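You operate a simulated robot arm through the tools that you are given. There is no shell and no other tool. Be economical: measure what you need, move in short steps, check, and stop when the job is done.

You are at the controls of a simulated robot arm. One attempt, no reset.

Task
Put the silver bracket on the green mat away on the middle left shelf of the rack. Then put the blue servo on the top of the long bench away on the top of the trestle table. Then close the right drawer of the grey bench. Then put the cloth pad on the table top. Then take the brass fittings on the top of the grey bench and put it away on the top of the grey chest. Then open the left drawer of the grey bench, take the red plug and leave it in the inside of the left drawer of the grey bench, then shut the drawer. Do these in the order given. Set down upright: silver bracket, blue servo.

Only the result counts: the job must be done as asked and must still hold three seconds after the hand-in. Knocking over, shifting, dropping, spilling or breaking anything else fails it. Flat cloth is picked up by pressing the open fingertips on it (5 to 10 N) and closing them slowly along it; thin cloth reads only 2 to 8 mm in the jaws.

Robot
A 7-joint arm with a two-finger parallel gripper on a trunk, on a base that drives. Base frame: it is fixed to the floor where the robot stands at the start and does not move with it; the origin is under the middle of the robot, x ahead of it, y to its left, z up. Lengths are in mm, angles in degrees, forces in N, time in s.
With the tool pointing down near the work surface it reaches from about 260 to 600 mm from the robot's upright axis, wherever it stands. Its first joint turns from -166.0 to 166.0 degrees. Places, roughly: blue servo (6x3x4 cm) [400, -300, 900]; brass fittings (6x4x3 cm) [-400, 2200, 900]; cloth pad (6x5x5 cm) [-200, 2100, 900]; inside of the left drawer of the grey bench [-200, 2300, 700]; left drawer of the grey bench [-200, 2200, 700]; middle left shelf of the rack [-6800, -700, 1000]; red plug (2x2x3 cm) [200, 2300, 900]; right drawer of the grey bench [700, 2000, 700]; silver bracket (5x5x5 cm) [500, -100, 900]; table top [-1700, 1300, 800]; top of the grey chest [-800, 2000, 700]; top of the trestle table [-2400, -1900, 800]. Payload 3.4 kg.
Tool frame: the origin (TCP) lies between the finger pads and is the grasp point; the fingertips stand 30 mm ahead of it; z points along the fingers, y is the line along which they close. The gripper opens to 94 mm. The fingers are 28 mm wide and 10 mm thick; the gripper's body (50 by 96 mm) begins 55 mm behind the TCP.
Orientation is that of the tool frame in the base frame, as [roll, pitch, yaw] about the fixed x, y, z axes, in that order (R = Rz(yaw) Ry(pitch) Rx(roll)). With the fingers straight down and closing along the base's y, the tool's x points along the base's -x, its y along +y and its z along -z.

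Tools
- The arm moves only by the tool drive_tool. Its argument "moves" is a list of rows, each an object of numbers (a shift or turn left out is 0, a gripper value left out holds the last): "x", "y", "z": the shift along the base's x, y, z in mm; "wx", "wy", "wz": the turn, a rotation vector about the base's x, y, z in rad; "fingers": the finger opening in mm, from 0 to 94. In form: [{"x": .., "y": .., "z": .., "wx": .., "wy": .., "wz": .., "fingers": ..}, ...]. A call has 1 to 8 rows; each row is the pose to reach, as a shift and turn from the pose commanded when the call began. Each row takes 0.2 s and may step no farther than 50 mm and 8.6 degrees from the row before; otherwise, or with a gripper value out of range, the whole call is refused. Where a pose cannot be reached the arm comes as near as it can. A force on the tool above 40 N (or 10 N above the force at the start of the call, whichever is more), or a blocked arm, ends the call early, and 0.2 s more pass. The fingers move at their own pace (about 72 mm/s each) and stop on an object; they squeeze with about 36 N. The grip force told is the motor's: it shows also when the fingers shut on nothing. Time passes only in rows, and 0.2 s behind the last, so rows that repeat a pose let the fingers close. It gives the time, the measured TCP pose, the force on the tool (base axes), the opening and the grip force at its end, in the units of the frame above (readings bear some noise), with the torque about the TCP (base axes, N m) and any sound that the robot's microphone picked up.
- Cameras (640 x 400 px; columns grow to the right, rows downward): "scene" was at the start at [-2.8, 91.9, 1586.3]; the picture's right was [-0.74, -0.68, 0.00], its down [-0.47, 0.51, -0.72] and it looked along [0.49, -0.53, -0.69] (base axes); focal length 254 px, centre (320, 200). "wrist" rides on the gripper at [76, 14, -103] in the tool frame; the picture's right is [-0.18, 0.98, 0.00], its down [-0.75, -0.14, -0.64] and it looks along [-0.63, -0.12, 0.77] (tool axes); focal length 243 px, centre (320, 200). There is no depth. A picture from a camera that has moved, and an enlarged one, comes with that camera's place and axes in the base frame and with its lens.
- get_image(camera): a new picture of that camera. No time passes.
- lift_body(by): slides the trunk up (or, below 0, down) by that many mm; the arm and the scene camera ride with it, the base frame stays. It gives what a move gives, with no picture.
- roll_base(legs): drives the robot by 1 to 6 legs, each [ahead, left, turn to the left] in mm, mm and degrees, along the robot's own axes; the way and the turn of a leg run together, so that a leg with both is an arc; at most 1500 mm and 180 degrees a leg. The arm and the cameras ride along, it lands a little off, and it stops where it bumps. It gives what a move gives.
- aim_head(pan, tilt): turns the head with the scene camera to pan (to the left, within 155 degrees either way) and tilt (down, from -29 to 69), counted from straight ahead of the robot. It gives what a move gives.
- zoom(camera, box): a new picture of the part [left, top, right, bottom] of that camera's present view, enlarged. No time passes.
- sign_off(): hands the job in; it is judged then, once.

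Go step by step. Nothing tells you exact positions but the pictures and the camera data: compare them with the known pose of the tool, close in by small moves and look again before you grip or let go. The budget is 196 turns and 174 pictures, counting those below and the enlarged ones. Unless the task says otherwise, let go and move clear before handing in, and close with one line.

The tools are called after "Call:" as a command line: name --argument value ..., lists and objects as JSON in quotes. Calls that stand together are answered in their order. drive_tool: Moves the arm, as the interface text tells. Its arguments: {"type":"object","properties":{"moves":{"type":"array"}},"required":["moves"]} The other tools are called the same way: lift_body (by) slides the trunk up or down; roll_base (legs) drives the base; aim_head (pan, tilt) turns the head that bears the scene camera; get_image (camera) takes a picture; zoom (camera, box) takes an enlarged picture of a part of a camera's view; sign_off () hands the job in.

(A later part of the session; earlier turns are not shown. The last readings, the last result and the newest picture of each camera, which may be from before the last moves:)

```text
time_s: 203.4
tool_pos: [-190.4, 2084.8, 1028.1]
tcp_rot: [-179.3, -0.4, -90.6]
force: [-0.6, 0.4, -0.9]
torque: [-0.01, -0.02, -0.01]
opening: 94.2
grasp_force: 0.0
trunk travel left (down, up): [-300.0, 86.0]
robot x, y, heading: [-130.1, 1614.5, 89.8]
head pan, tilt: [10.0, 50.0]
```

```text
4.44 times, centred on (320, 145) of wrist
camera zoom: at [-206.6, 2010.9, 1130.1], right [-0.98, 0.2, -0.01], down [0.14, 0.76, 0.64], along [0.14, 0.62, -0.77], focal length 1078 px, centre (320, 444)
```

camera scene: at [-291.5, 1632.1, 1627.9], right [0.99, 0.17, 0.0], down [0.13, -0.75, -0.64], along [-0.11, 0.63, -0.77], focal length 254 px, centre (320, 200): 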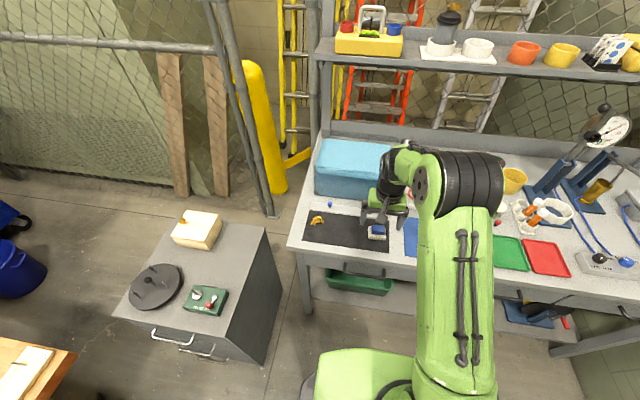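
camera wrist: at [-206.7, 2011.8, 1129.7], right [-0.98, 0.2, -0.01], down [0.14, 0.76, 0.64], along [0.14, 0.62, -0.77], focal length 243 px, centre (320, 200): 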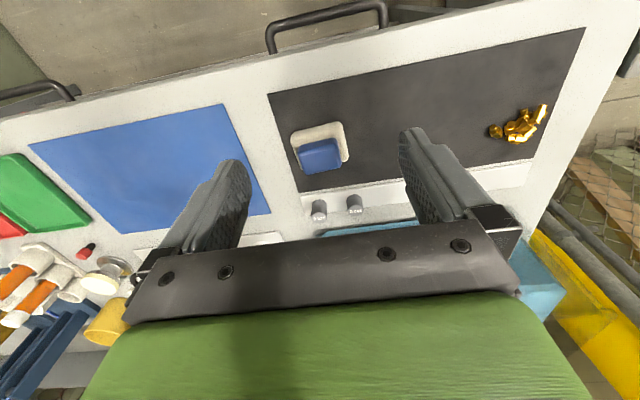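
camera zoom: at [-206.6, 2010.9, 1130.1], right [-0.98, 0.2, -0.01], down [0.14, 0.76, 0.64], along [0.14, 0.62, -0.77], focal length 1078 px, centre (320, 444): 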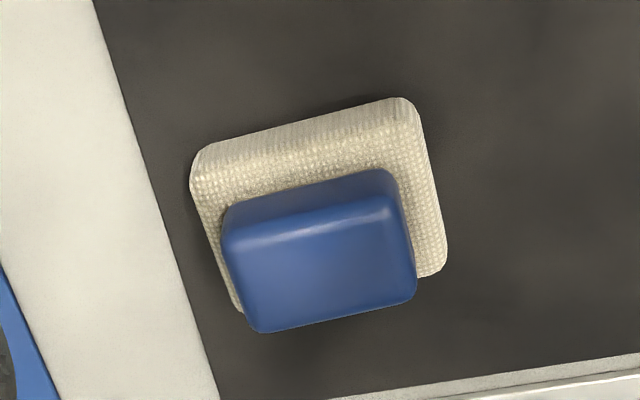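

The blue grip is about 45×28 mm centred at [-176, 2138], top near z 910. I move above it with the fingers straddling it in x.

Call:
drive_tool --moves '[{"x": 7, "y": 27, "z": -15}, {"x": 14, "y": 53, "z": -40}, {"x": 14, "y": 53, "z": -70}]'

Call:
get_image --camera "wrist"

```text
time_s: 204.2
tool_pos: [-177.7, 2137.8, 958.1]
tcp_rot: [-179.2, -0.5, -90.8]
force: [-0.4, -0.3, 0.6]
torque: [-0.03, 0.0, 0.0]
opening: 93.9
grasp_force: 0.1
trunk travel left (down, up): [-300.0, 86.0]
robot x, y, heading: [-129.1, 1613.2, 89.7]
head pan, tilt: [10.0, 50.0]
```

```text
96 pictures are left
camera wrist: at [-193.4, 2064.1, 1059.7], right [-0.98, 0.2, -0.01], down [0.14, 0.76, 0.64], along [0.13, 0.62, -0.77], focal length 243 px, centre (320, 200)
```

wrist: 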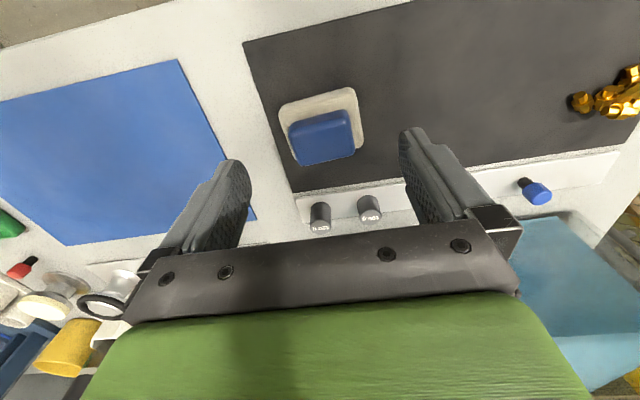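

Aligned. Descend and close gently.

Call:
drive_tool --moves '[{"z": -22}, {"z": -42}, {"z": -42, "fingers": 60}, {"z": -42, "fingers": 45}, {"z": -42, "fingers": 30}, {"z": -42, "fingers": 15}, {"z": -42, "fingers": 15}]'

Call:
get_image --camera "wrist"

Call:
zoom --camera "scene" --box '[336, 195, 448, 260]'

```text
time_s: 205.8
tool_pos: [-176.4, 2139.0, 915.4]
tcp_rot: [-179.2, -0.4, -90.8]
force: [3.5, 0.7, 6.7]
torque: [0.05, 0.04, 0.01]
opening: 43.3
grasp_force: 36.4
trunk travel left (down, up): [-300.0, 86.0]
robot x, y, heading: [-126.9, 1615.2, 89.7]
head pan, tilt: [10.0, 50.0]
```

```text
95 pictures are left
camera wrist: at [-192.9, 2064.6, 1017.7], right [-0.98, 0.2, -0.01], down [0.14, 0.76, 0.64], along [0.14, 0.62, -0.77], focal length 243 px, centre (320, 200)
```

wrist: 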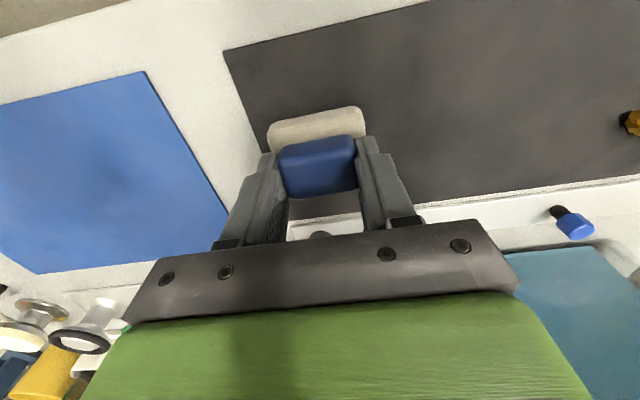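

```text
5.71 times, centred on (392, 228) of scene
camera zoom: at [-290.8, 1631.6, 1627.9], right [0.99, 0.17, 0.0], down [0.13, -0.75, -0.64], along [-0.11, 0.63, -0.77], focal length 1452 px, centre (-91, 43)
```

zoom: 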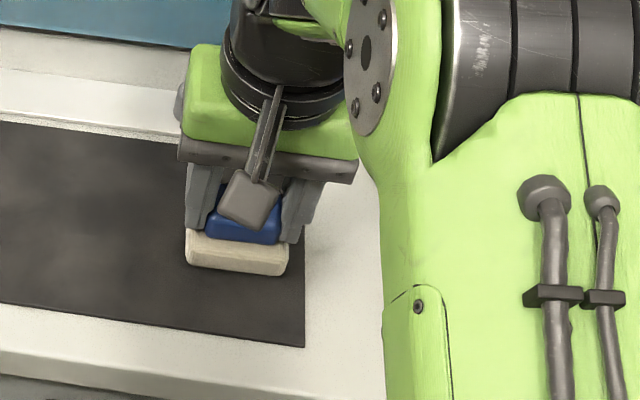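

Handle gripped (43 mm). Lift straight up slowly.

Call:
drive_tool --moves '[{"z": 5}, {"z": 12}, {"z": 25}, {"z": 45}, {"z": 70}, {"z": 95}, {"z": 120}]'

Call:
get_image --camera "wrist"

Call:
aim_head --pan 85 --tilt 35

Call:
get_image --camera "scene"

```text
time_s: 207.4
tool_pos: [-176.2, 2138.7, 1035.1]
tcp_rot: [-179.3, -0.5, -90.7]
force: [0.1, 0.0, -0.9]
torque: [-0.02, 0.02, 0.05]
opening: 42.9
grasp_force: 36.0
trunk travel left (down, up): [-300.0, 86.0]
robot x, y, heading: [-128.6, 1611.3, 89.7]
head pan, tilt: [10.0, 50.0]
```

```text
93 pictures are left
camera wrist: at [-192.7, 2064.9, 1137.8], right [-0.98, 0.2, -0.01], down [0.14, 0.76, 0.64], along [0.14, 0.62, -0.77], focal length 243 px, centre (320, 200)
```

wrist: 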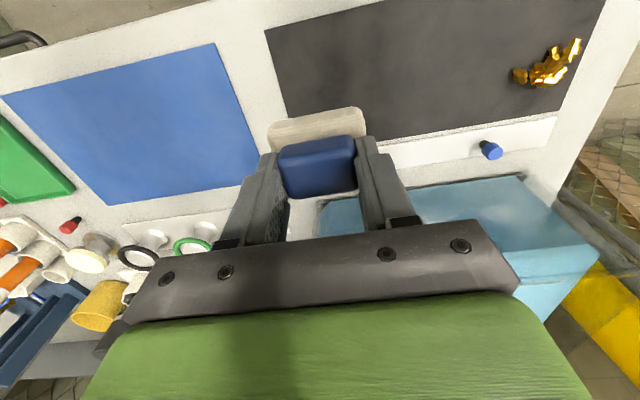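

```text
time_s: 208.9
tool_pos: [-176.7, 2139.3, 1035.0]
tcp_rot: [-179.2, -0.5, -90.7]
force: [0.4, -0.1, -0.8]
torque: [0.03, -0.01, -0.01]
opening: 43.1
grasp_force: 36.1
trunk travel left (down, up): [-300.0, 86.0]
robot x, y, heading: [-130.3, 1614.1, 89.8]
head pan, tilt: [85.0, 35.0]
```

```text
92 pictures are left
camera scene: at [-366.4, 1564.7, 1649.5], right [0.09, 1.0, 0.0], down [0.57, -0.05, -0.82], along [-0.82, 0.08, -0.57], focal length 254 px, centre (320, 200)
```

scene: 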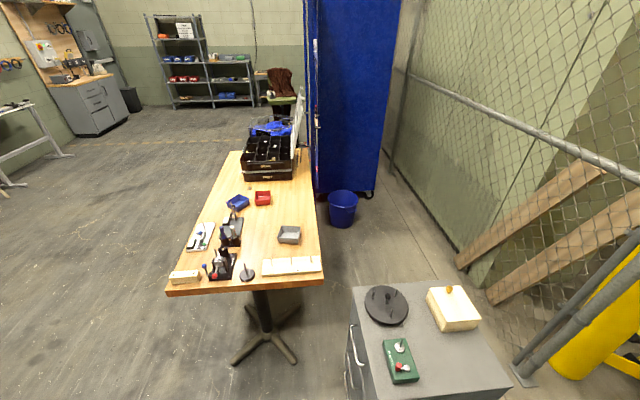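

Call:
zoom --camera "scene" --box '[160, 180, 340, 300]'

Call:
zoom --camera "scene" --box '[340, 270, 520, 400]'

```text
3.33 times, centred on (250, 240) of scene
camera zoom: at [-366.4, 1564.7, 1649.5], right [0.09, 1.0, 0.0], down [0.57, -0.05, -0.82], along [-0.82, 0.08, -0.57], focal length 847 px, centre (553, 67)
```

zoom: 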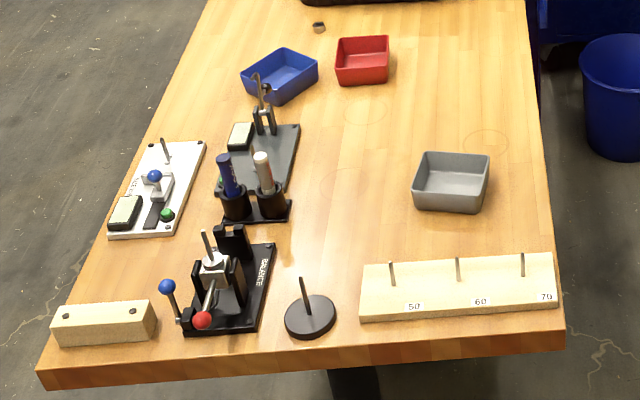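

```text
3.08 times, centred on (430, 335) of scene
camera zoom: at [-366.4, 1564.7, 1649.5], right [0.09, 1.0, 0.0], down [0.57, -0.05, -0.82], along [-0.82, 0.08, -0.57], focal length 782 px, centre (-18, -215)
```

zoom: 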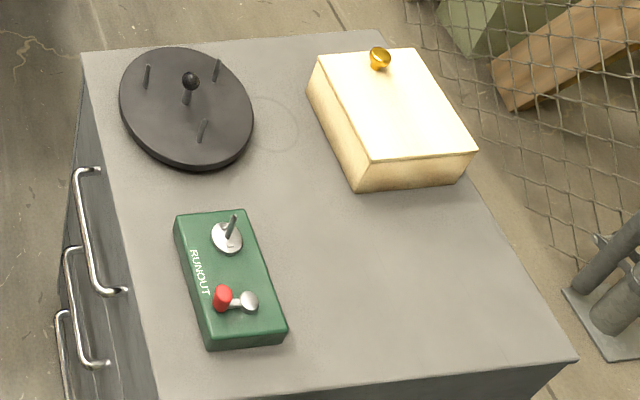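

The pad is held. The table has a free patch near [-1250, 1340] (top z≈785). I back off, turn to face it from its east end, and approach.

Call:
roll_base --legs '[[-410, 0, 0], [0, 0, 90.2], [350, -180, 0]]'

Call:
aim_head --pan 10 --tilt 45

Call:
get_image --camera "scene"

```text
time_s: 217.3
tool_pos: [-997.5, 1326.5, 1034.2]
tcp_rot: [-179.3, -0.4, -0.1]
force: [0.0, 0.0, -0.8]
torque: [-0.03, -0.02, 0.0]
opening: 42.7
grasp_force: 36.4
trunk travel left (down, up): [-300.0, 86.0]
robot x, y, heading: [-473.3, 1381.1, -179.6]
head pan, tilt: [85.0, 35.0]
```

```text
time_s: 218.8
tool_pos: [-998.2, 1326.7, 1034.6]
tcp_rot: [-179.4, -0.5, 0.0]
force: [-0.4, -0.8, -1.4]
torque: [0.02, 0.0, 0.02]
opening: 42.9
grasp_force: 36.7
trunk travel left (down, up): [-300.0, 86.0]
robot x, y, heading: [-474.5, 1379.0, -179.6]
head pan, tilt: [10.0, 45.0]
```

```text
89 pictures are left
camera scene: at [-490.6, 1215.7, 1634.7], right [-0.18, 0.98, 0.0], down [0.7, 0.13, -0.71], along [-0.7, -0.13, -0.71], focal length 254 px, centre (320, 200)
```

scene: 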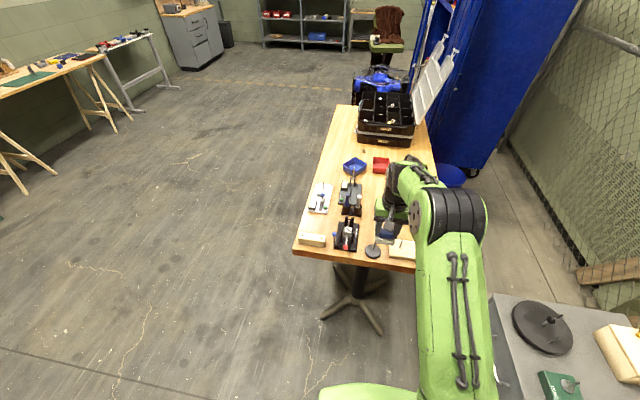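

Call:
roll_base --legs '[[245, -17, -0.4]]'

Call:
get_image --camera "wrist"

Call:
aim_head --pan 15 --tilt 55

Call:
get_image --camera "scene"

```text
time_s: 220.6
tool_pos: [-1244.5, 1348.8, 1033.9]
tcp_rot: [-179.3, -0.6, -0.6]
force: [-0.8, 0.2, -1.1]
torque: [0.0, 0.01, 0.03]
opening: 42.7
grasp_force: 36.3
trunk travel left (down, up): [-300.0, 86.0]
robot x, y, heading: [-715.5, 1397.6, 179.8]
head pan, tilt: [10.0, 45.0]
```

```text
88 pictures are left
camera wrist: at [-1168.5, 1333.7, 1137.1], right [-0.19, -0.98, -0.01], down [-0.76, 0.14, 0.64], along [-0.62, 0.13, -0.77], focal length 243 px, centre (320, 200)
```

wrist: 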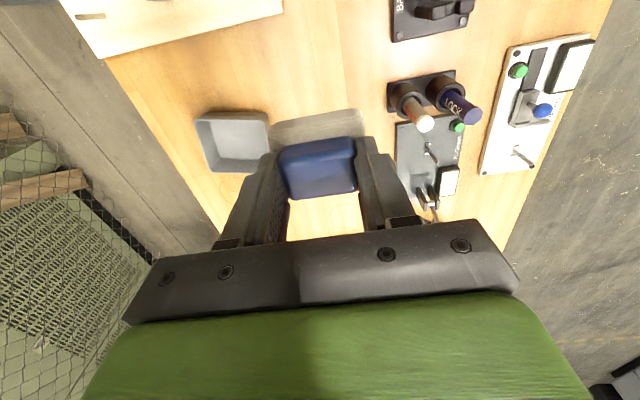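

```text
time_s: 221.3
tool_pos: [-1243.4, 1349.4, 1034.8]
tcp_rot: [-179.2, -0.6, -0.6]
force: [0.4, -0.2, -0.1]
torque: [0.05, 0.04, 0.0]
opening: 42.7
grasp_force: 35.8
trunk travel left (down, up): [-300.0, 86.0]
robot x, y, heading: [-716.0, 1398.5, 179.8]
head pan, tilt: [15.0, 55.0]
```

```text
87 pictures are left
camera scene: at [-726.9, 1228.5, 1621.3], right [-0.26, 0.97, 0.0], down [0.79, 0.21, -0.57], along [-0.56, -0.15, -0.82], focal length 254 px, centre (320, 200)
```

scene: 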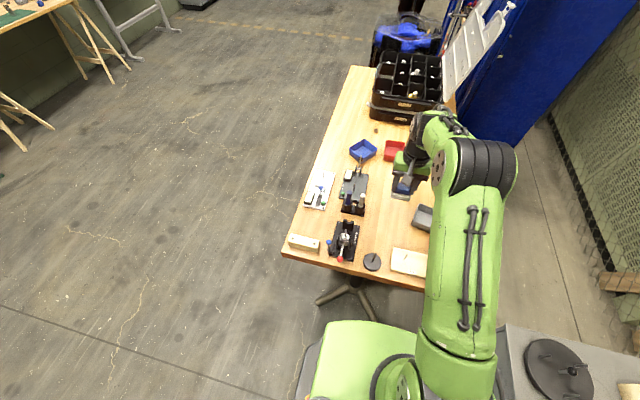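

Clear patch confirmed: y 1262–1432 around x -1270. Lowering there.

Call:
drive_tool --moves '[{"x": -20, "z": -30}, {"x": -22, "z": -70}, {"x": -22, "z": -110}, {"x": -22, "z": -150}, {"x": -22, "z": -180}]'

Call:
get_image --camera "wrist"

```text
time_s: 222.5
tool_pos: [-1265.2, 1350.2, 855.8]
tcp_rot: [-179.3, -0.5, -0.6]
force: [-0.1, 0.2, -0.3]
torque: [0.03, 0.0, 0.02]
opening: 42.7
grasp_force: 36.1
trunk travel left (down, up): [-300.0, 86.0]
robot x, y, heading: [-713.5, 1401.0, 179.7]
head pan, tilt: [15.0, 55.0]
```

```text
86 pictures are left
camera wrist: at [-1188.8, 1334.7, 957.6], right [-0.19, -0.98, -0.01], down [-0.76, 0.14, 0.64], along [-0.62, 0.13, -0.77], focal length 243 px, centre (320, 200)
```

wrist: 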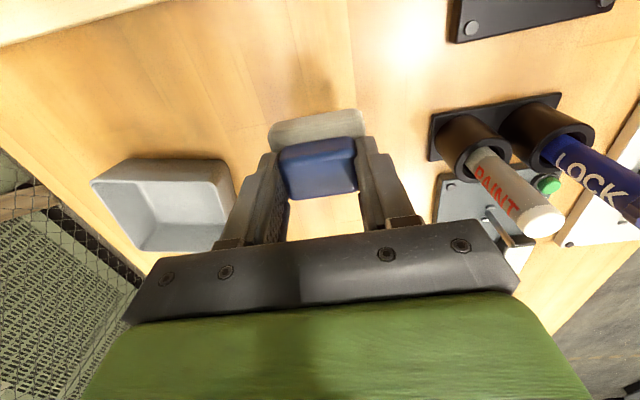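

Call:
drive_tool --moves '[{"z": -12}, {"z": -20}, {"z": -26}, {"z": -31}, {"z": -35}, {"z": -39}]'

```text
time_s: 223.9
tool_pos: [-1263.8, 1348.8, 816.1]
tcp_rot: [-179.4, -0.5, -0.6]
force: [0.8, 0.9, -0.7]
torque: [0.03, 0.02, -0.03]
opening: 42.8
grasp_force: 36.0
trunk travel left (down, up): [-300.0, 86.0]
robot x, y, heading: [-718.0, 1399.0, 180.0]
head pan, tilt: [15.0, 55.0]
```

No contact yet; continue in small steps.

Call:
drive_tool --moves '[{"z": -4}, {"z": -7}, {"z": -10}, {"z": -13}, {"z": -16}]'

Call:
get_image --camera "wrist"

```text
time_s: 224.8
tool_pos: [-1266.0, 1348.1, 811.3]
tcp_rot: [-179.5, 0.0, -0.4]
force: [9.3, 2.1, 21.6]
torque: [-0.45, -0.71, 0.23]
opening: 42.7
grasp_force: 36.0
trunk travel left (down, up): [-300.0, 86.0]
robot x, y, heading: [-721.1, 1400.8, 179.7]
head pan, tilt: [15.0, 55.0]
stopped in row 4: the force on the tool passed its limit at 43 N (the readings are from after the stop); the commanded pose is now the measured one
```

```text
85 pictures are left
camera wrist: at [-1189.5, 1333.7, 913.6], right [-0.19, -0.98, -0.01], down [-0.75, 0.14, 0.64], along [-0.63, 0.13, -0.77], focal length 243 px, centre (320, 200)
```

wrist: 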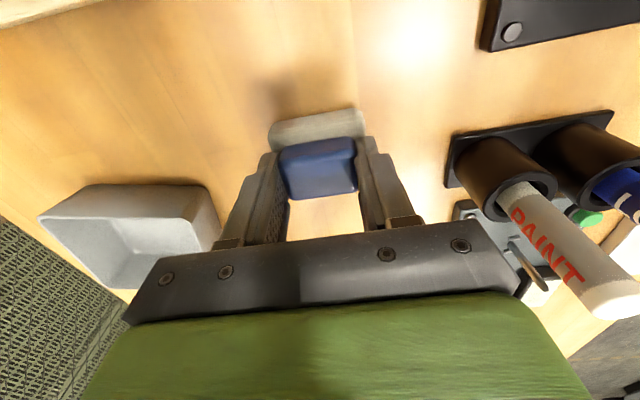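

Contact made. Ease up slightly and open.

Call:
drive_tool --moves '[{"z": 2}, {"z": 3, "fingers": 48}, {"z": 3, "fingers": 58}, {"z": 3, "fingers": 68}, {"z": 3, "fingers": 68}]'

Call:
drive_tool --moves '[{"z": 15}, {"z": 40}, {"z": 80}, {"z": 120}, {"z": 165}, {"z": 210}]'

Call:
get_image --camera "wrist"

```text
time_s: 226.0
tool_pos: [-1266.8, 1348.7, 811.3]
tcp_rot: [-179.4, 0.0, -0.7]
force: [-1.2, 3.9, 9.7]
torque: [-0.2, 0.06, -0.06]
opening: 65.7
grasp_force: 0.1
trunk travel left (down, up): [-300.0, 86.0]
robot x, y, heading: [-718.9, 1398.3, 180.0]
head pan, tilt: [15.0, 55.0]
```

```text
time_s: 227.4
tool_pos: [-1262.7, 1349.0, 1020.9]
tcp_rot: [-179.3, -0.1, -0.7]
force: [0.0, 0.3, 0.0]
torque: [0.0, 0.04, -0.02]
opening: 68.0
grasp_force: 0.1
trunk travel left (down, up): [-300.0, 86.0]
robot x, y, heading: [-719.6, 1400.8, 179.8]
head pan, tilt: [15.0, 55.0]
```

```text
84 pictures are left
camera wrist: at [-1186.9, 1333.1, 1123.2], right [-0.19, -0.98, -0.01], down [-0.75, 0.14, 0.64], along [-0.63, 0.13, -0.77], focal length 243 px, centre (320, 200)
```

wrist: 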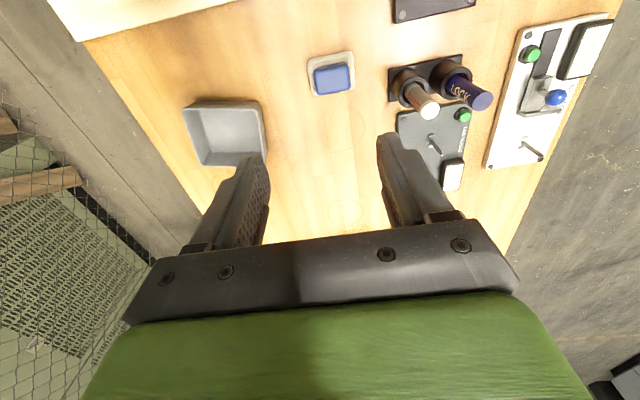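

The pad is down on the table. Next I retreat, turn to the grey bench and take a stance near [-310, 1680] that reaches both the brass fittings and the chest top.

Call:
roll_base --legs '[[-410, 0, 0], [0, 0, -90], [250, 0, 0]]'

Call:
aim_head --pan 15 --tilt 50

Call:
get_image --camera "scene"

Call:
get_image --camera "wrist"

```text
time_s: 235.2
tool_pos: [-368.1, 2200.7, 1021.0]
tcp_rot: [-179.2, -0.2, -90.0]
force: [0.1, 0.2, 0.9]
torque: [0.02, 0.01, 0.01]
opening: 67.9
grasp_force: 0.0
trunk travel left (down, up): [-300.0, 86.0]
robot x, y, heading: [-311.9, 1657.2, 90.4]
head pan, tilt: [15.0, 55.0]
```

```text
time_s: 235.9
tool_pos: [-369.0, 2200.1, 1020.7]
tcp_rot: [-179.2, -0.2, -90.0]
force: [-1.1, -0.2, -0.1]
torque: [-0.01, 0.04, -0.01]
opening: 68.2
grasp_force: 0.0
trunk travel left (down, up): [-300.0, 86.0]
robot x, y, heading: [-311.1, 1655.0, 90.5]
head pan, tilt: [15.0, 50.0]
```

```text
83 pictures are left
camera scene: at [-483.0, 1668.9, 1627.8], right [0.96, 0.27, 0.0], down [0.2, -0.74, -0.64], along [-0.17, 0.62, -0.77], focal length 254 px, centre (320, 200)
```

scene: 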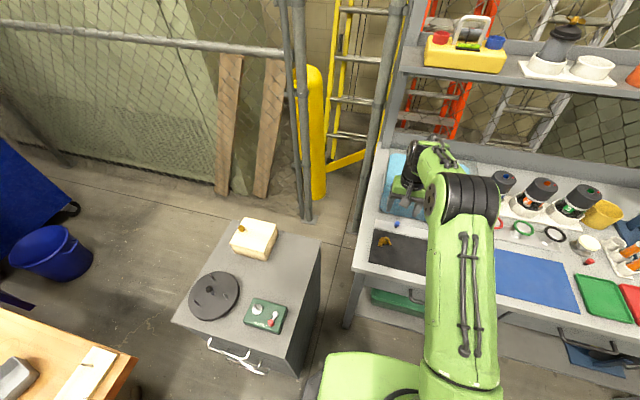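

```text
82 pictures are left
camera wrist: at [-383.7, 2124.9, 1122.5], right [-0.98, 0.18, -0.01], down [0.13, 0.75, 0.64], along [0.13, 0.63, -0.77], focal length 243 px, centre (320, 200)
```

wrist: 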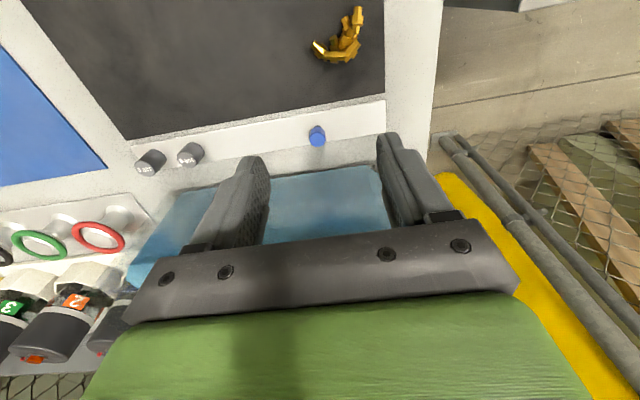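

Call:
zoom --camera "scene" --box '[360, 215, 424, 255]'

Call:
zoom --camera "wrist" --box '[290, 0, 386, 80]'

```text
10.00 times, centred on (392, 235) of scene
camera zoom: at [-483.0, 1668.9, 1627.8], right [0.96, 0.27, 0.0], down [0.2, -0.74, -0.64], along [-0.17, 0.62, -0.77], focal length 2542 px, centre (-400, -150)
```

zoom: 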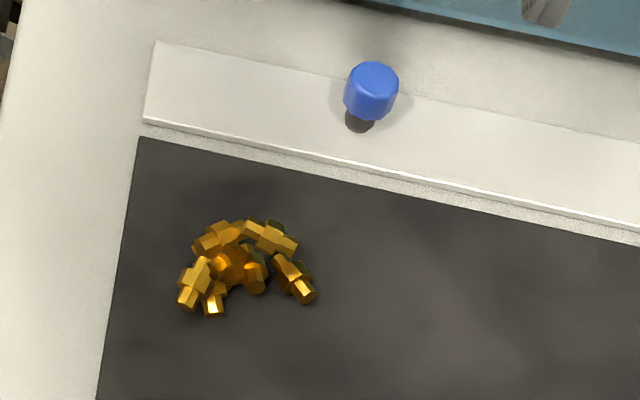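

```text
5.00 times, centred on (338, 40) of wrist
camera zoom: at [-383.7, 2124.9, 1122.5], right [-0.98, 0.18, -0.01], down [0.13, 0.75, 0.64], along [0.13, 0.63, -0.77], focal length 1213 px, centre (230, 1000)
```

zoom: 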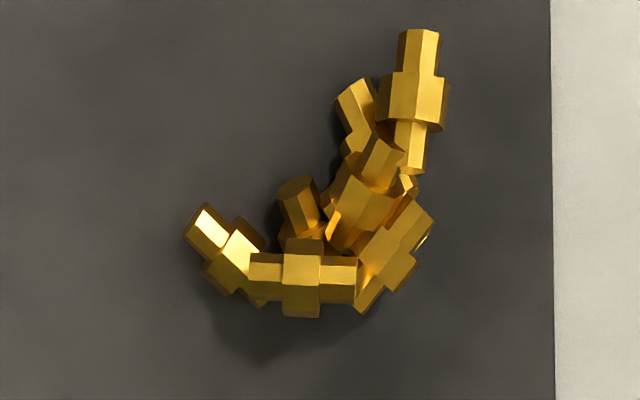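

The brass fittings form one cluster spanning x -410…-366, y 2132…2173. I'll close along x, centred at [-388, 2154], and look before gripping.

Call:
drive_tool --moves '[{"x": -10, "y": -24, "z": -10, "fingers": 76}, {"x": -19, "y": -46, "z": -30}, {"x": -19, "y": -46, "z": -65}, {"x": -19, "y": -46, "z": -85}]'

Call:
get_image --camera "wrist"

Call:
zoom --camera "scene" --box '[350, 190, 446, 250]'

```text
time_s: 236.9
tool_pos: [-387.3, 2152.5, 935.0]
tcp_rot: [-179.4, 0.0, -90.0]
force: [-0.2, 0.5, -0.9]
torque: [0.02, 0.0, 0.04]
opening: 76.0
grasp_force: 0.1
trunk travel left (down, up): [-300.0, 86.0]
robot x, y, heading: [-311.1, 1652.3, 90.4]
head pan, tilt: [15.0, 50.0]
```

```text
79 pictures are left
camera wrist: at [-401.7, 2077.8, 1037.3], right [-0.98, 0.18, -0.01], down [0.13, 0.75, 0.64], along [0.13, 0.63, -0.77], focal length 243 px, centre (320, 200)
```

wrist: 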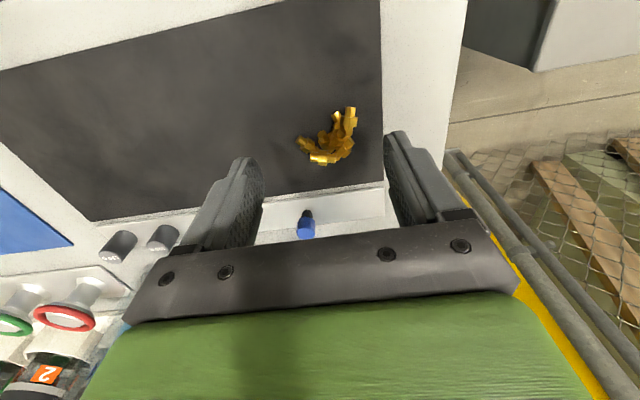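

```text
6.67 times, centred on (398, 220) of scene
camera zoom: at [-482.9, 1668.9, 1627.8], right [0.96, 0.27, 0.0], down [0.2, -0.74, -0.64], along [-0.17, 0.62, -0.77], focal length 1694 px, centre (-200, 67)
```

zoom: 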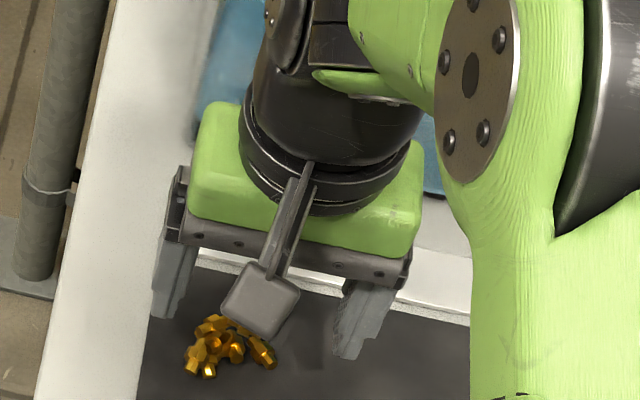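

Well centred. Descend until the tips nearly touch the mat, then close slowly.

Call:
drive_tool --moves '[{"x": -4, "y": 3, "z": -20}, {"x": -4, "y": 3, "z": -35}, {"x": -4, "y": 3, "z": -40}, {"x": -4, "y": 3, "z": -40, "fingers": 60}, {"x": -4, "y": 3, "z": -40, "fingers": 50}]'

Call:
drive_tool --moves '[{"fingers": 40}, {"fingers": 30}, {"fingers": 20}, {"fingers": 10}, {"fingers": 0}, {"fingers": 0}]'

Call:
get_image --camera "wrist"

```text
time_s: 238.1
tool_pos: [-392.1, 2156.1, 894.1]
tcp_rot: [-179.5, -0.1, -90.1]
force: [-1.1, 0.2, 1.9]
torque: [-0.01, 0.1, 0.02]
opening: 50.8
grasp_force: 0.8
trunk travel left (down, up): [-300.0, 86.0]
robot x, y, heading: [-312.5, 1654.5, 90.3]
head pan, tilt: [15.0, 50.0]
```

```text
time_s: 239.5
tool_pos: [-390.3, 2156.5, 895.9]
tcp_rot: [-179.3, 0.0, -90.0]
force: [-3.0, 1.3, 6.9]
torque: [-0.01, 0.12, -0.01]
opening: 48.8
grasp_force: 36.0
trunk travel left (down, up): [-300.0, 86.0]
robot x, y, heading: [-312.5, 1656.9, 90.4]
head pan, tilt: [15.0, 50.0]
```

```text
77 pictures are left
camera wrist: at [-406.7, 2081.4, 997.0], right [-0.98, 0.18, -0.01], down [0.13, 0.75, 0.64], along [0.13, 0.63, -0.77], focal length 243 px, centre (320, 200)
```

wrist: 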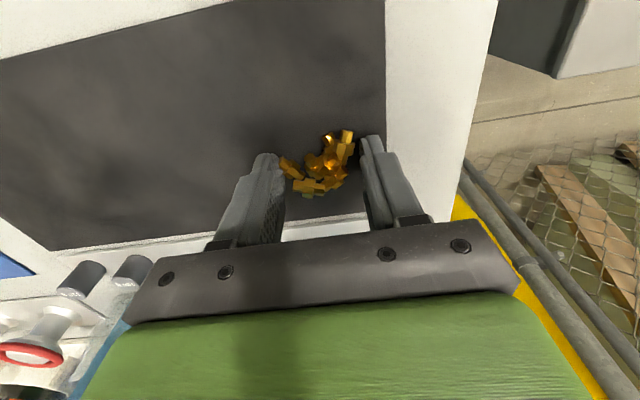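

It holds as one rigid cluster at 49 mm. Lift slowly and check.

Call:
drive_tool --moves '[{"z": 4}, {"z": 8}, {"z": 14}, {"z": 22}, {"z": 32}]'

Call:
get_image --camera "wrist"

```text
time_s: 240.7
tool_pos: [-391.4, 2158.0, 927.8]
tcp_rot: [-179.3, -0.2, -90.1]
force: [-0.2, -0.3, 0.6]
torque: [0.0, 0.02, 0.0]
opening: 0.0
grasp_force: 33.3
trunk travel left (down, up): [-300.0, 86.0]
robot x, y, heading: [-313.2, 1654.4, 90.2]
head pan, tilt: [15.0, 50.0]
```

```text
76 pictures are left
camera wrist: at [-406.6, 2082.7, 1029.0], right [-0.98, 0.18, -0.01], down [0.13, 0.76, 0.64], along [0.13, 0.63, -0.77], focal length 243 px, centre (320, 200)
```

wrist: 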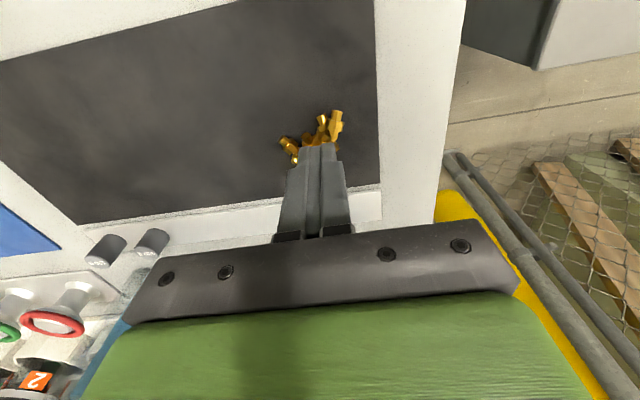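

It slipped out. I raise, open, and look at how the cluster lies.

Call:
drive_tool --moves '[{"z": 20}, {"z": 50, "fingers": 90}, {"z": 80, "y": 30}]'

Call:
zoom --camera "scene" --box '[360, 215, 424, 255]'

Call:
get_image --camera "wrist"

```text
time_s: 241.5
tool_pos: [-392.1, 2187.4, 1008.2]
tcp_rot: [-179.2, -0.1, -90.0]
force: [-0.5, 0.0, -1.4]
torque: [-0.03, 0.02, 0.0]
opening: 82.0
grasp_force: 0.0
trunk travel left (down, up): [-300.0, 86.0]
robot x, y, heading: [-311.9, 1654.5, 90.3]
head pan, tilt: [15.0, 50.0]
```

```text
10.00 times, centred on (392, 235) of scene
camera zoom: at [-483.1, 1670.4, 1627.8], right [0.96, 0.27, 0.0], down [0.2, -0.74, -0.64], along [-0.17, 0.62, -0.77], focal length 2542 px, centre (-400, -150)
```

zoom: 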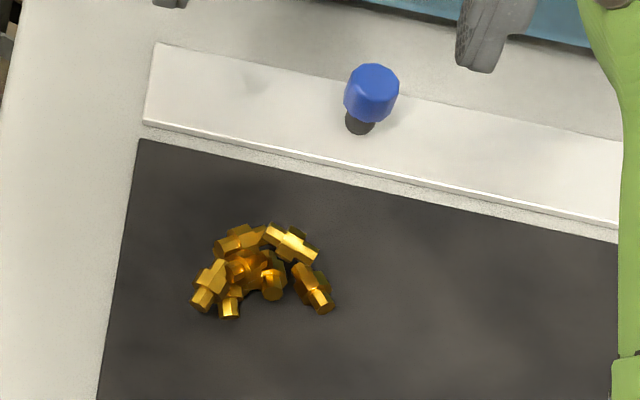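

```text
74 pictures are left
camera wrist: at [-407.1, 2113.1, 1109.9], right [-0.98, 0.18, -0.01], down [0.13, 0.76, 0.64], along [0.13, 0.63, -0.77], focal length 243 px, centre (320, 200)
```

wrist: 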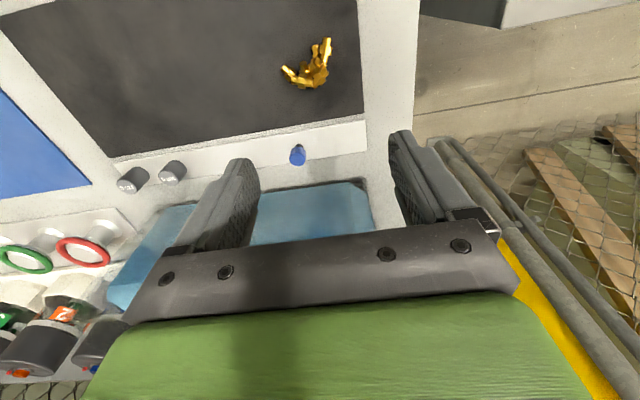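

Call:
zoom --camera "wrist" --box '[270, 30, 350, 96]'

```text
6.06 times, centred on (310, 63) of wrist
camera zoom: at [-407.1, 2113.1, 1109.9], right [-0.98, 0.18, -0.01], down [0.13, 0.76, 0.64], along [0.13, 0.63, -0.77], focal length 1470 px, centre (381, 1030)
```

zoom: 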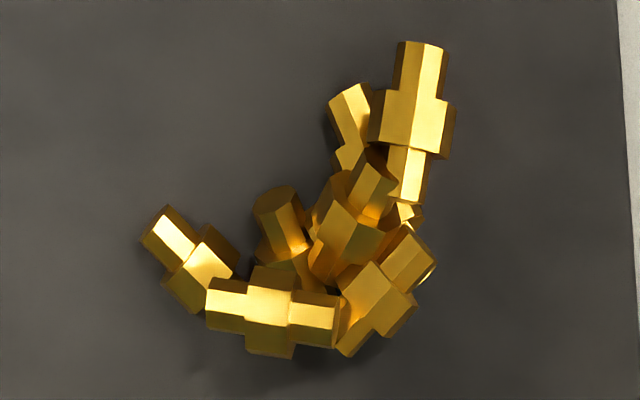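

The cluster is rigid but irregular; closing along y looks better (flat faces at y≈2138 and 2176 near x -398). I rotate the tool 90° while high.

Call:
drive_tool --moves '[{"wz": -0.148, "y": -10}, {"wz": -0.296, "y": -20}, {"wz": -0.444, "y": -30}, {"wz": -0.592, "y": -30}, {"wz": -0.74, "y": -30}, {"wz": -0.888, "y": -30}, {"wz": -1.036, "y": -30}, {"wz": -1.184, "y": -30, "fingers": 66}]'

Call:
drive_tool --moves '[{"wz": -0.13, "x": -3, "z": -20}, {"wz": -0.26, "x": -6, "z": -40}, {"wz": -0.387, "x": -6, "z": -60}]'

Call:
get_image --camera "wrist"

```text
time_s: 243.3
tool_pos: [-391.3, 2157.2, 1009.0]
tcp_rot: [-179.3, -0.1, -158.1]
force: [-0.2, 0.0, -0.2]
torque: [0.03, 0.02, 0.02]
opening: 66.1
grasp_force: 0.0
trunk travel left (down, up): [-300.0, 86.0]
robot x, y, heading: [-311.3, 1654.8, 90.4]
head pan, tilt: [15.0, 50.0]
```

```text
time_s: 244.1
tool_pos: [-397.2, 2157.5, 946.9]
tcp_rot: [-179.3, -0.2, 179.9]
force: [-0.4, 0.0, 0.0]
torque: [0.0, -0.01, 0.01]
opening: 66.0
grasp_force: 0.0
trunk travel left (down, up): [-300.0, 86.0]
robot x, y, heading: [-312.4, 1655.8, 90.3]
head pan, tilt: [15.0, 50.0]
```

```text
72 pictures are left
camera wrist: at [-473.8, 2175.0, 1049.4], right [0.19, 0.98, -0.01], down [0.75, -0.13, 0.64], along [0.63, -0.13, -0.77], focal length 243 px, centre (320, 200)
```

wrist: 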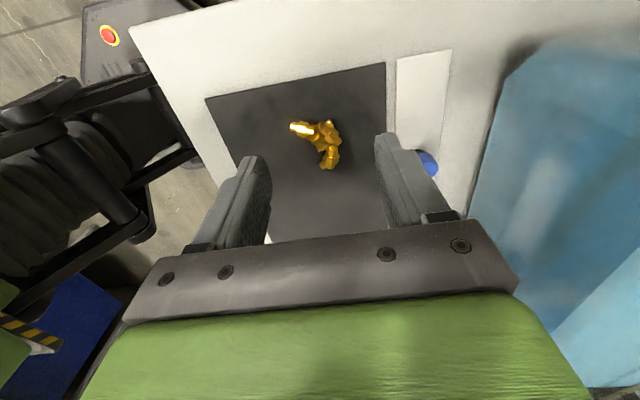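

Call:
zoom --camera "wrist" --box '[265, 95, 385, 185]'

```text
4.44 times, centred on (325, 140) of wrist
camera zoom: at [-473.8, 2175.0, 1049.4], right [0.19, 0.98, -0.01], down [0.75, -0.13, 0.64], along [0.63, -0.13, -0.77], focal length 1078 px, centre (298, 467)
```

zoom: 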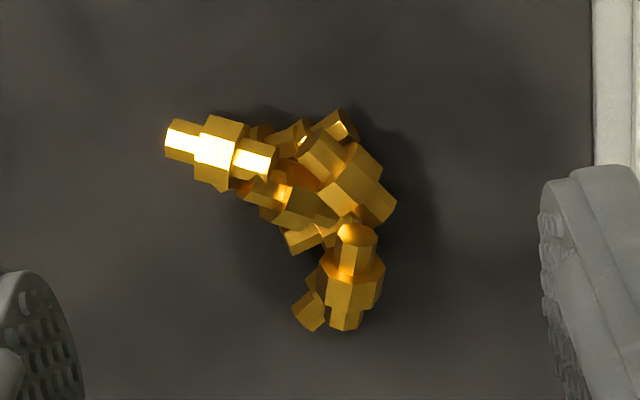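

Line between the best contacts ([-405,2137] and [-385,2174]) is rotated a bit, so I turn another 13° and descend, centred at [-395, 2155].

Call:
drive_tool --moves '[{"wz": -0.12, "x": 2, "y": -2, "z": -10}, {"wz": -0.225, "x": 2, "y": -2, "z": -25}, {"wz": -0.225, "x": 2, "y": -2, "z": -42}, {"wz": -0.225, "x": 2, "y": -2, "z": -52}]'

Call:
drive_tool --moves '[{"fingers": 56}, {"fingers": 46}, {"fingers": 40}, {"fingers": 34}, {"fingers": 28}, {"fingers": 22}, {"fingers": 22}]'

Call:
get_image --camera "wrist"

```text
time_s: 245.1
tool_pos: [-395.6, 2155.1, 895.1]
tcp_rot: [-179.4, -0.2, 167.1]
force: [0.6, -0.2, -0.6]
torque: [-0.01, -0.04, 0.0]
opening: 65.9
grasp_force: 0.1
trunk travel left (down, up): [-300.0, 86.0]
robot x, y, heading: [-311.2, 1654.2, 90.7]
head pan, tilt: [15.0, 50.0]
```

```text
time_s: 246.7
tool_pos: [-395.3, 2154.6, 895.0]
tcp_rot: [-179.4, -0.2, 167.0]
force: [-0.2, 0.3, 4.1]
torque: [0.03, -0.02, -0.04]
opening: 33.0
grasp_force: 36.0
trunk travel left (down, up): [-300.0, 86.0]
robot x, y, heading: [-312.8, 1657.4, 90.2]
head pan, tilt: [15.0, 50.0]
```

```text
70 pictures are left
camera wrist: at [-466.4, 2187.2, 997.7], right [0.4, 0.92, -0.01], down [0.71, -0.3, 0.64], along [0.59, -0.26, -0.77], focal length 243 px, centre (320, 200)
```

wrist: 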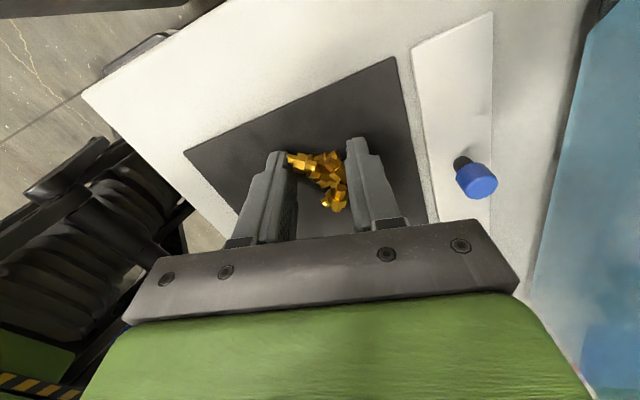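

Now at 33 mm. Zoom in, then lift very gently.

Call:
zoom --camera "wrist" --box '[265, 125, 385, 225]'

Call:
drive_tool --moves '[{"z": 2}, {"z": 4}, {"z": 7}, {"z": 10}, {"z": 14}, {"z": 18}]'

Call:
get_image --camera "wrist"

```text
4.00 times, centred on (325, 175) of wrist
camera zoom: at [-466.4, 2187.2, 997.7], right [0.4, 0.92, -0.01], down [0.71, -0.3, 0.64], along [0.59, -0.26, -0.77], focal length 970 px, centre (300, 300)
```

zoom: 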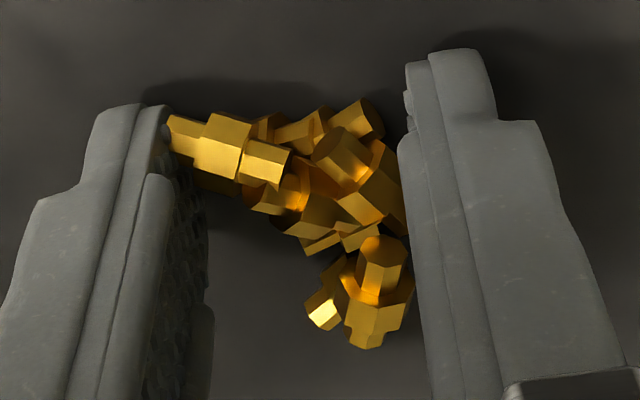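

```text
time_s: 248.1
tool_pos: [-394.8, 2155.3, 913.9]
tcp_rot: [-179.2, 0.0, 167.1]
force: [-0.2, -1.0, 0.4]
torque: [0.01, -0.02, 0.01]
opening: 33.0
grasp_force: 35.9
trunk travel left (down, up): [-300.0, 86.0]
robot x, y, heading: [-315.0, 1653.2, 90.2]
head pan, tilt: [15.0, 50.0]
```

```text
68 pictures are left
camera wrist: at [-465.2, 2188.8, 1015.5], right [0.4, 0.92, -0.01], down [0.71, -0.3, 0.64], along [0.59, -0.26, -0.77], focal length 243 px, centre (320, 200)
```

wrist: 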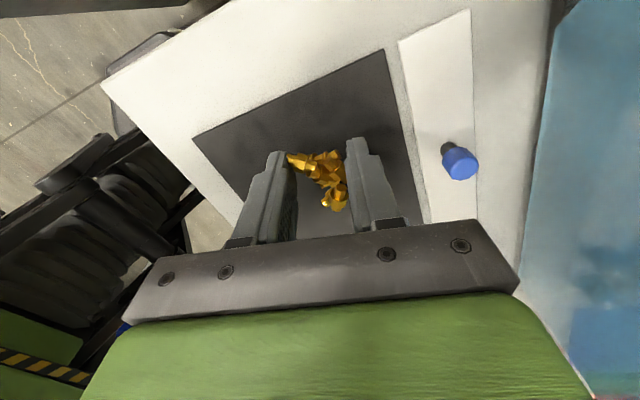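

It's lifted. I raise gently to clear height and look at the chest top.

Call:
drive_tool --moves '[{"z": 8}, {"z": 18}, {"z": 30}, {"z": 42}, {"z": 54}, {"z": 66}]'

Call:
aim_head --pan 45 --tilt 50

Call:
get_image --camera "scene"

Call:
get_image --camera "wrist"

```text
time_s: 249.5
tool_pos: [-395.4, 2155.4, 980.8]
tcp_rot: [-179.4, -0.1, 167.1]
force: [-0.2, -0.5, -0.8]
torque: [-0.01, 0.01, -0.01]
opening: 33.3
grasp_force: 36.4
trunk travel left (down, up): [-300.0, 86.0]
robot x, y, heading: [-313.1, 1656.4, 90.4]
head pan, tilt: [15.0, 50.0]
```

```text
time_s: 250.4
tool_pos: [-395.7, 2154.9, 979.6]
tcp_rot: [-179.4, -0.1, 167.1]
force: [0.1, 0.6, -0.4]
torque: [0.01, 0.0, -0.04]
opening: 32.9
grasp_force: 36.5
trunk travel left (down, up): [-300.0, 86.0]
robot x, y, heading: [-316.5, 1652.8, 90.6]
head pan, tilt: [45.0, 50.0]
```

```text
67 pictures are left
camera scene: at [-517.4, 1649.0, 1627.8], right [0.7, 0.71, 0.0], down [0.55, -0.54, -0.64], along [-0.46, 0.45, -0.77], focal length 254 px, centre (320, 200)
```

scene: 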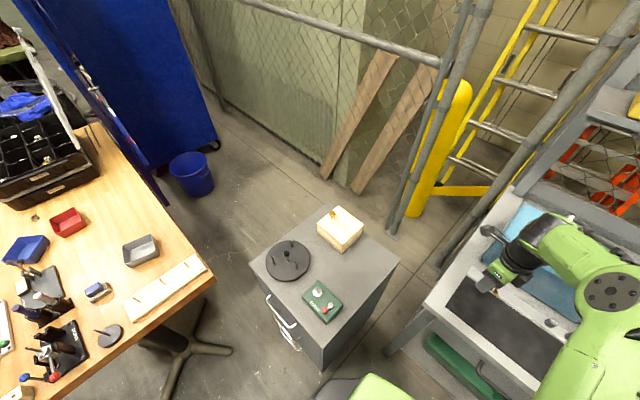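

```text
66 pictures are left
camera wrist: at [-465.5, 2188.4, 1082.1], right [0.4, 0.92, -0.01], down [0.71, -0.3, 0.64], along [0.59, -0.26, -0.77], focal length 243 px, centre (320, 200)
```

wrist: 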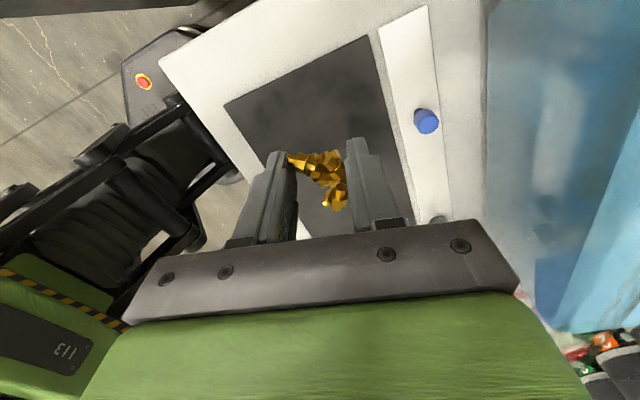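

Free zone on the chest top: around [-700, 2040], between the green box and white box. I swing the arm over slowly.

Call:
drive_tool --moves '[{"x": -38, "y": -14}, {"x": -76, "y": -29}, {"x": -114, "y": -43}, {"x": -152, "y": -58}, {"x": -190, "y": -72}, {"x": -228, "y": -87}, {"x": -266, "y": -101}, {"x": -305, "y": -115}]'

Call:
get_image --camera "wrist"

Call:
get_image --camera "scene"

```text
time_s: 252.2
tool_pos: [-700.8, 2038.5, 977.2]
tcp_rot: [-179.3, 0.0, 167.0]
force: [-0.6, -0.5, -0.3]
torque: [-0.03, -0.01, 0.01]
opening: 33.1
grasp_force: 36.4
trunk travel left (down, up): [-300.0, 86.0]
robot x, y, heading: [-314.8, 1655.4, 90.3]
head pan, tilt: [45.0, 50.0]
```

```text
65 pictures are left
camera wrist: at [-770.9, 2071.0, 1078.4], right [0.4, 0.92, -0.01], down [0.7, -0.3, 0.64], along [0.59, -0.26, -0.77], focal length 243 px, centre (320, 200)
```

wrist: 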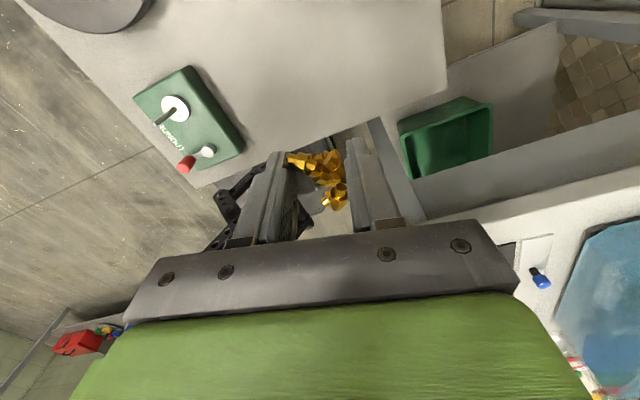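

```text
64 pictures are left
camera scene: at [-519.5, 1647.9, 1627.5], right [0.7, 0.71, 0.0], down [0.55, -0.54, -0.64], along [-0.46, 0.45, -0.77], focal length 254 px, centre (320, 200)
```

scene: 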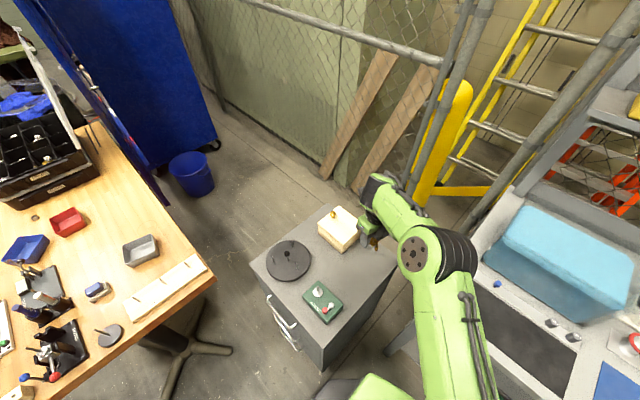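

Over the free zone. Lower the trunk 200 mm, then descend by arm.

Call:
lift_body --by -180

Call:
get_image --camera "wrist"

Call:
get_image --camera "scene"

```text
time_s: 254.2
tool_pos: [-698.9, 2038.0, 797.6]
tcp_rot: [-179.3, -0.2, 167.0]
force: [0.1, 0.2, 0.0]
torque: [-0.03, 0.02, 0.01]
opening: 32.9
grasp_force: 35.9
trunk travel left (down, up): [-120.0, 266.0]
robot x, y, heading: [-309.1, 1658.3, 90.8]
head pan, tilt: [45.0, 50.0]
```

```text
63 pictures are left
camera wrist: at [-769.2, 2071.9, 899.5], right [0.4, 0.92, -0.01], down [0.71, -0.3, 0.64], along [0.59, -0.26, -0.77], focal length 243 px, centre (320, 200)
```

wrist: 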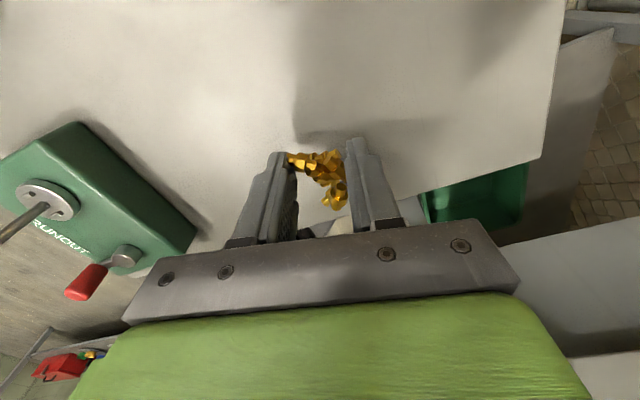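

```text
62 pictures are left
camera scene: at [-517.5, 1648.8, 1448.3], right [0.7, 0.71, 0.0], down [0.55, -0.54, -0.64], along [-0.46, 0.45, -0.77], focal length 254 px, centre (320, 200)
```

scene: 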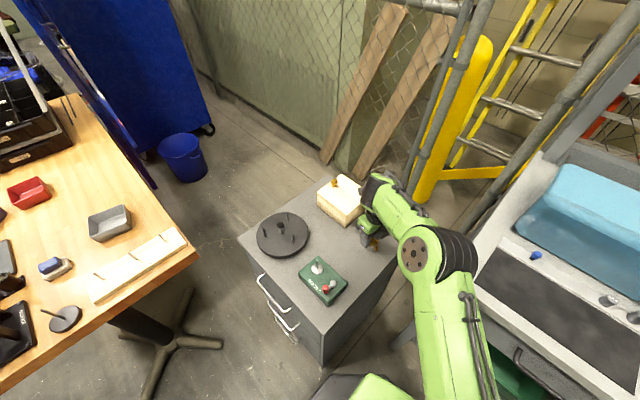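

Call:
drive_tool --moves '[{"z": -12}, {"z": -24}, {"z": -34}, {"z": -42}, {"z": -48}, {"z": -54}]'

Call:
get_image --camera "wrist"

```text
time_s: 255.0
tool_pos: [-699.5, 2040.8, 773.5]
tcp_rot: [-179.7, -0.8, 166.9]
force: [3.2, -3.2, 21.7]
torque: [-0.26, -0.53, -0.16]
opening: 33.0
grasp_force: 36.0
trunk travel left (down, up): [-120.0, 266.0]
robot x, y, heading: [-314.8, 1656.5, 90.8]
head pan, tilt: [45.0, 50.0]
stopped in row 4: the force on the tool passed its limit at 47 N (the readings are from after the stop); the commanded pose is now the measured one
```

```text
61 pictures are left
camera wrist: at [-769.3, 2073.8, 876.1], right [0.4, 0.91, -0.01], down [0.71, -0.31, 0.63], along [0.58, -0.26, -0.77], focal length 243 px, centre (320, 200)
```

wrist: 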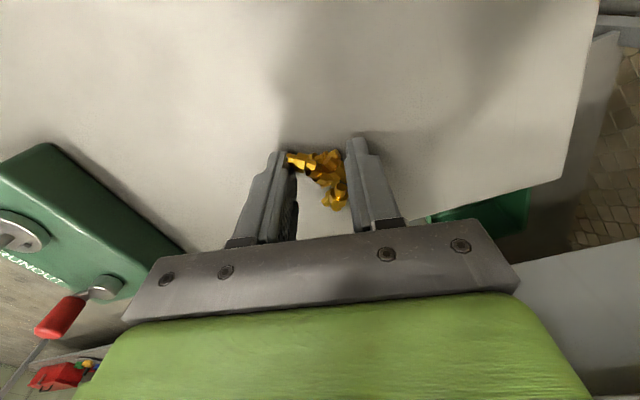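

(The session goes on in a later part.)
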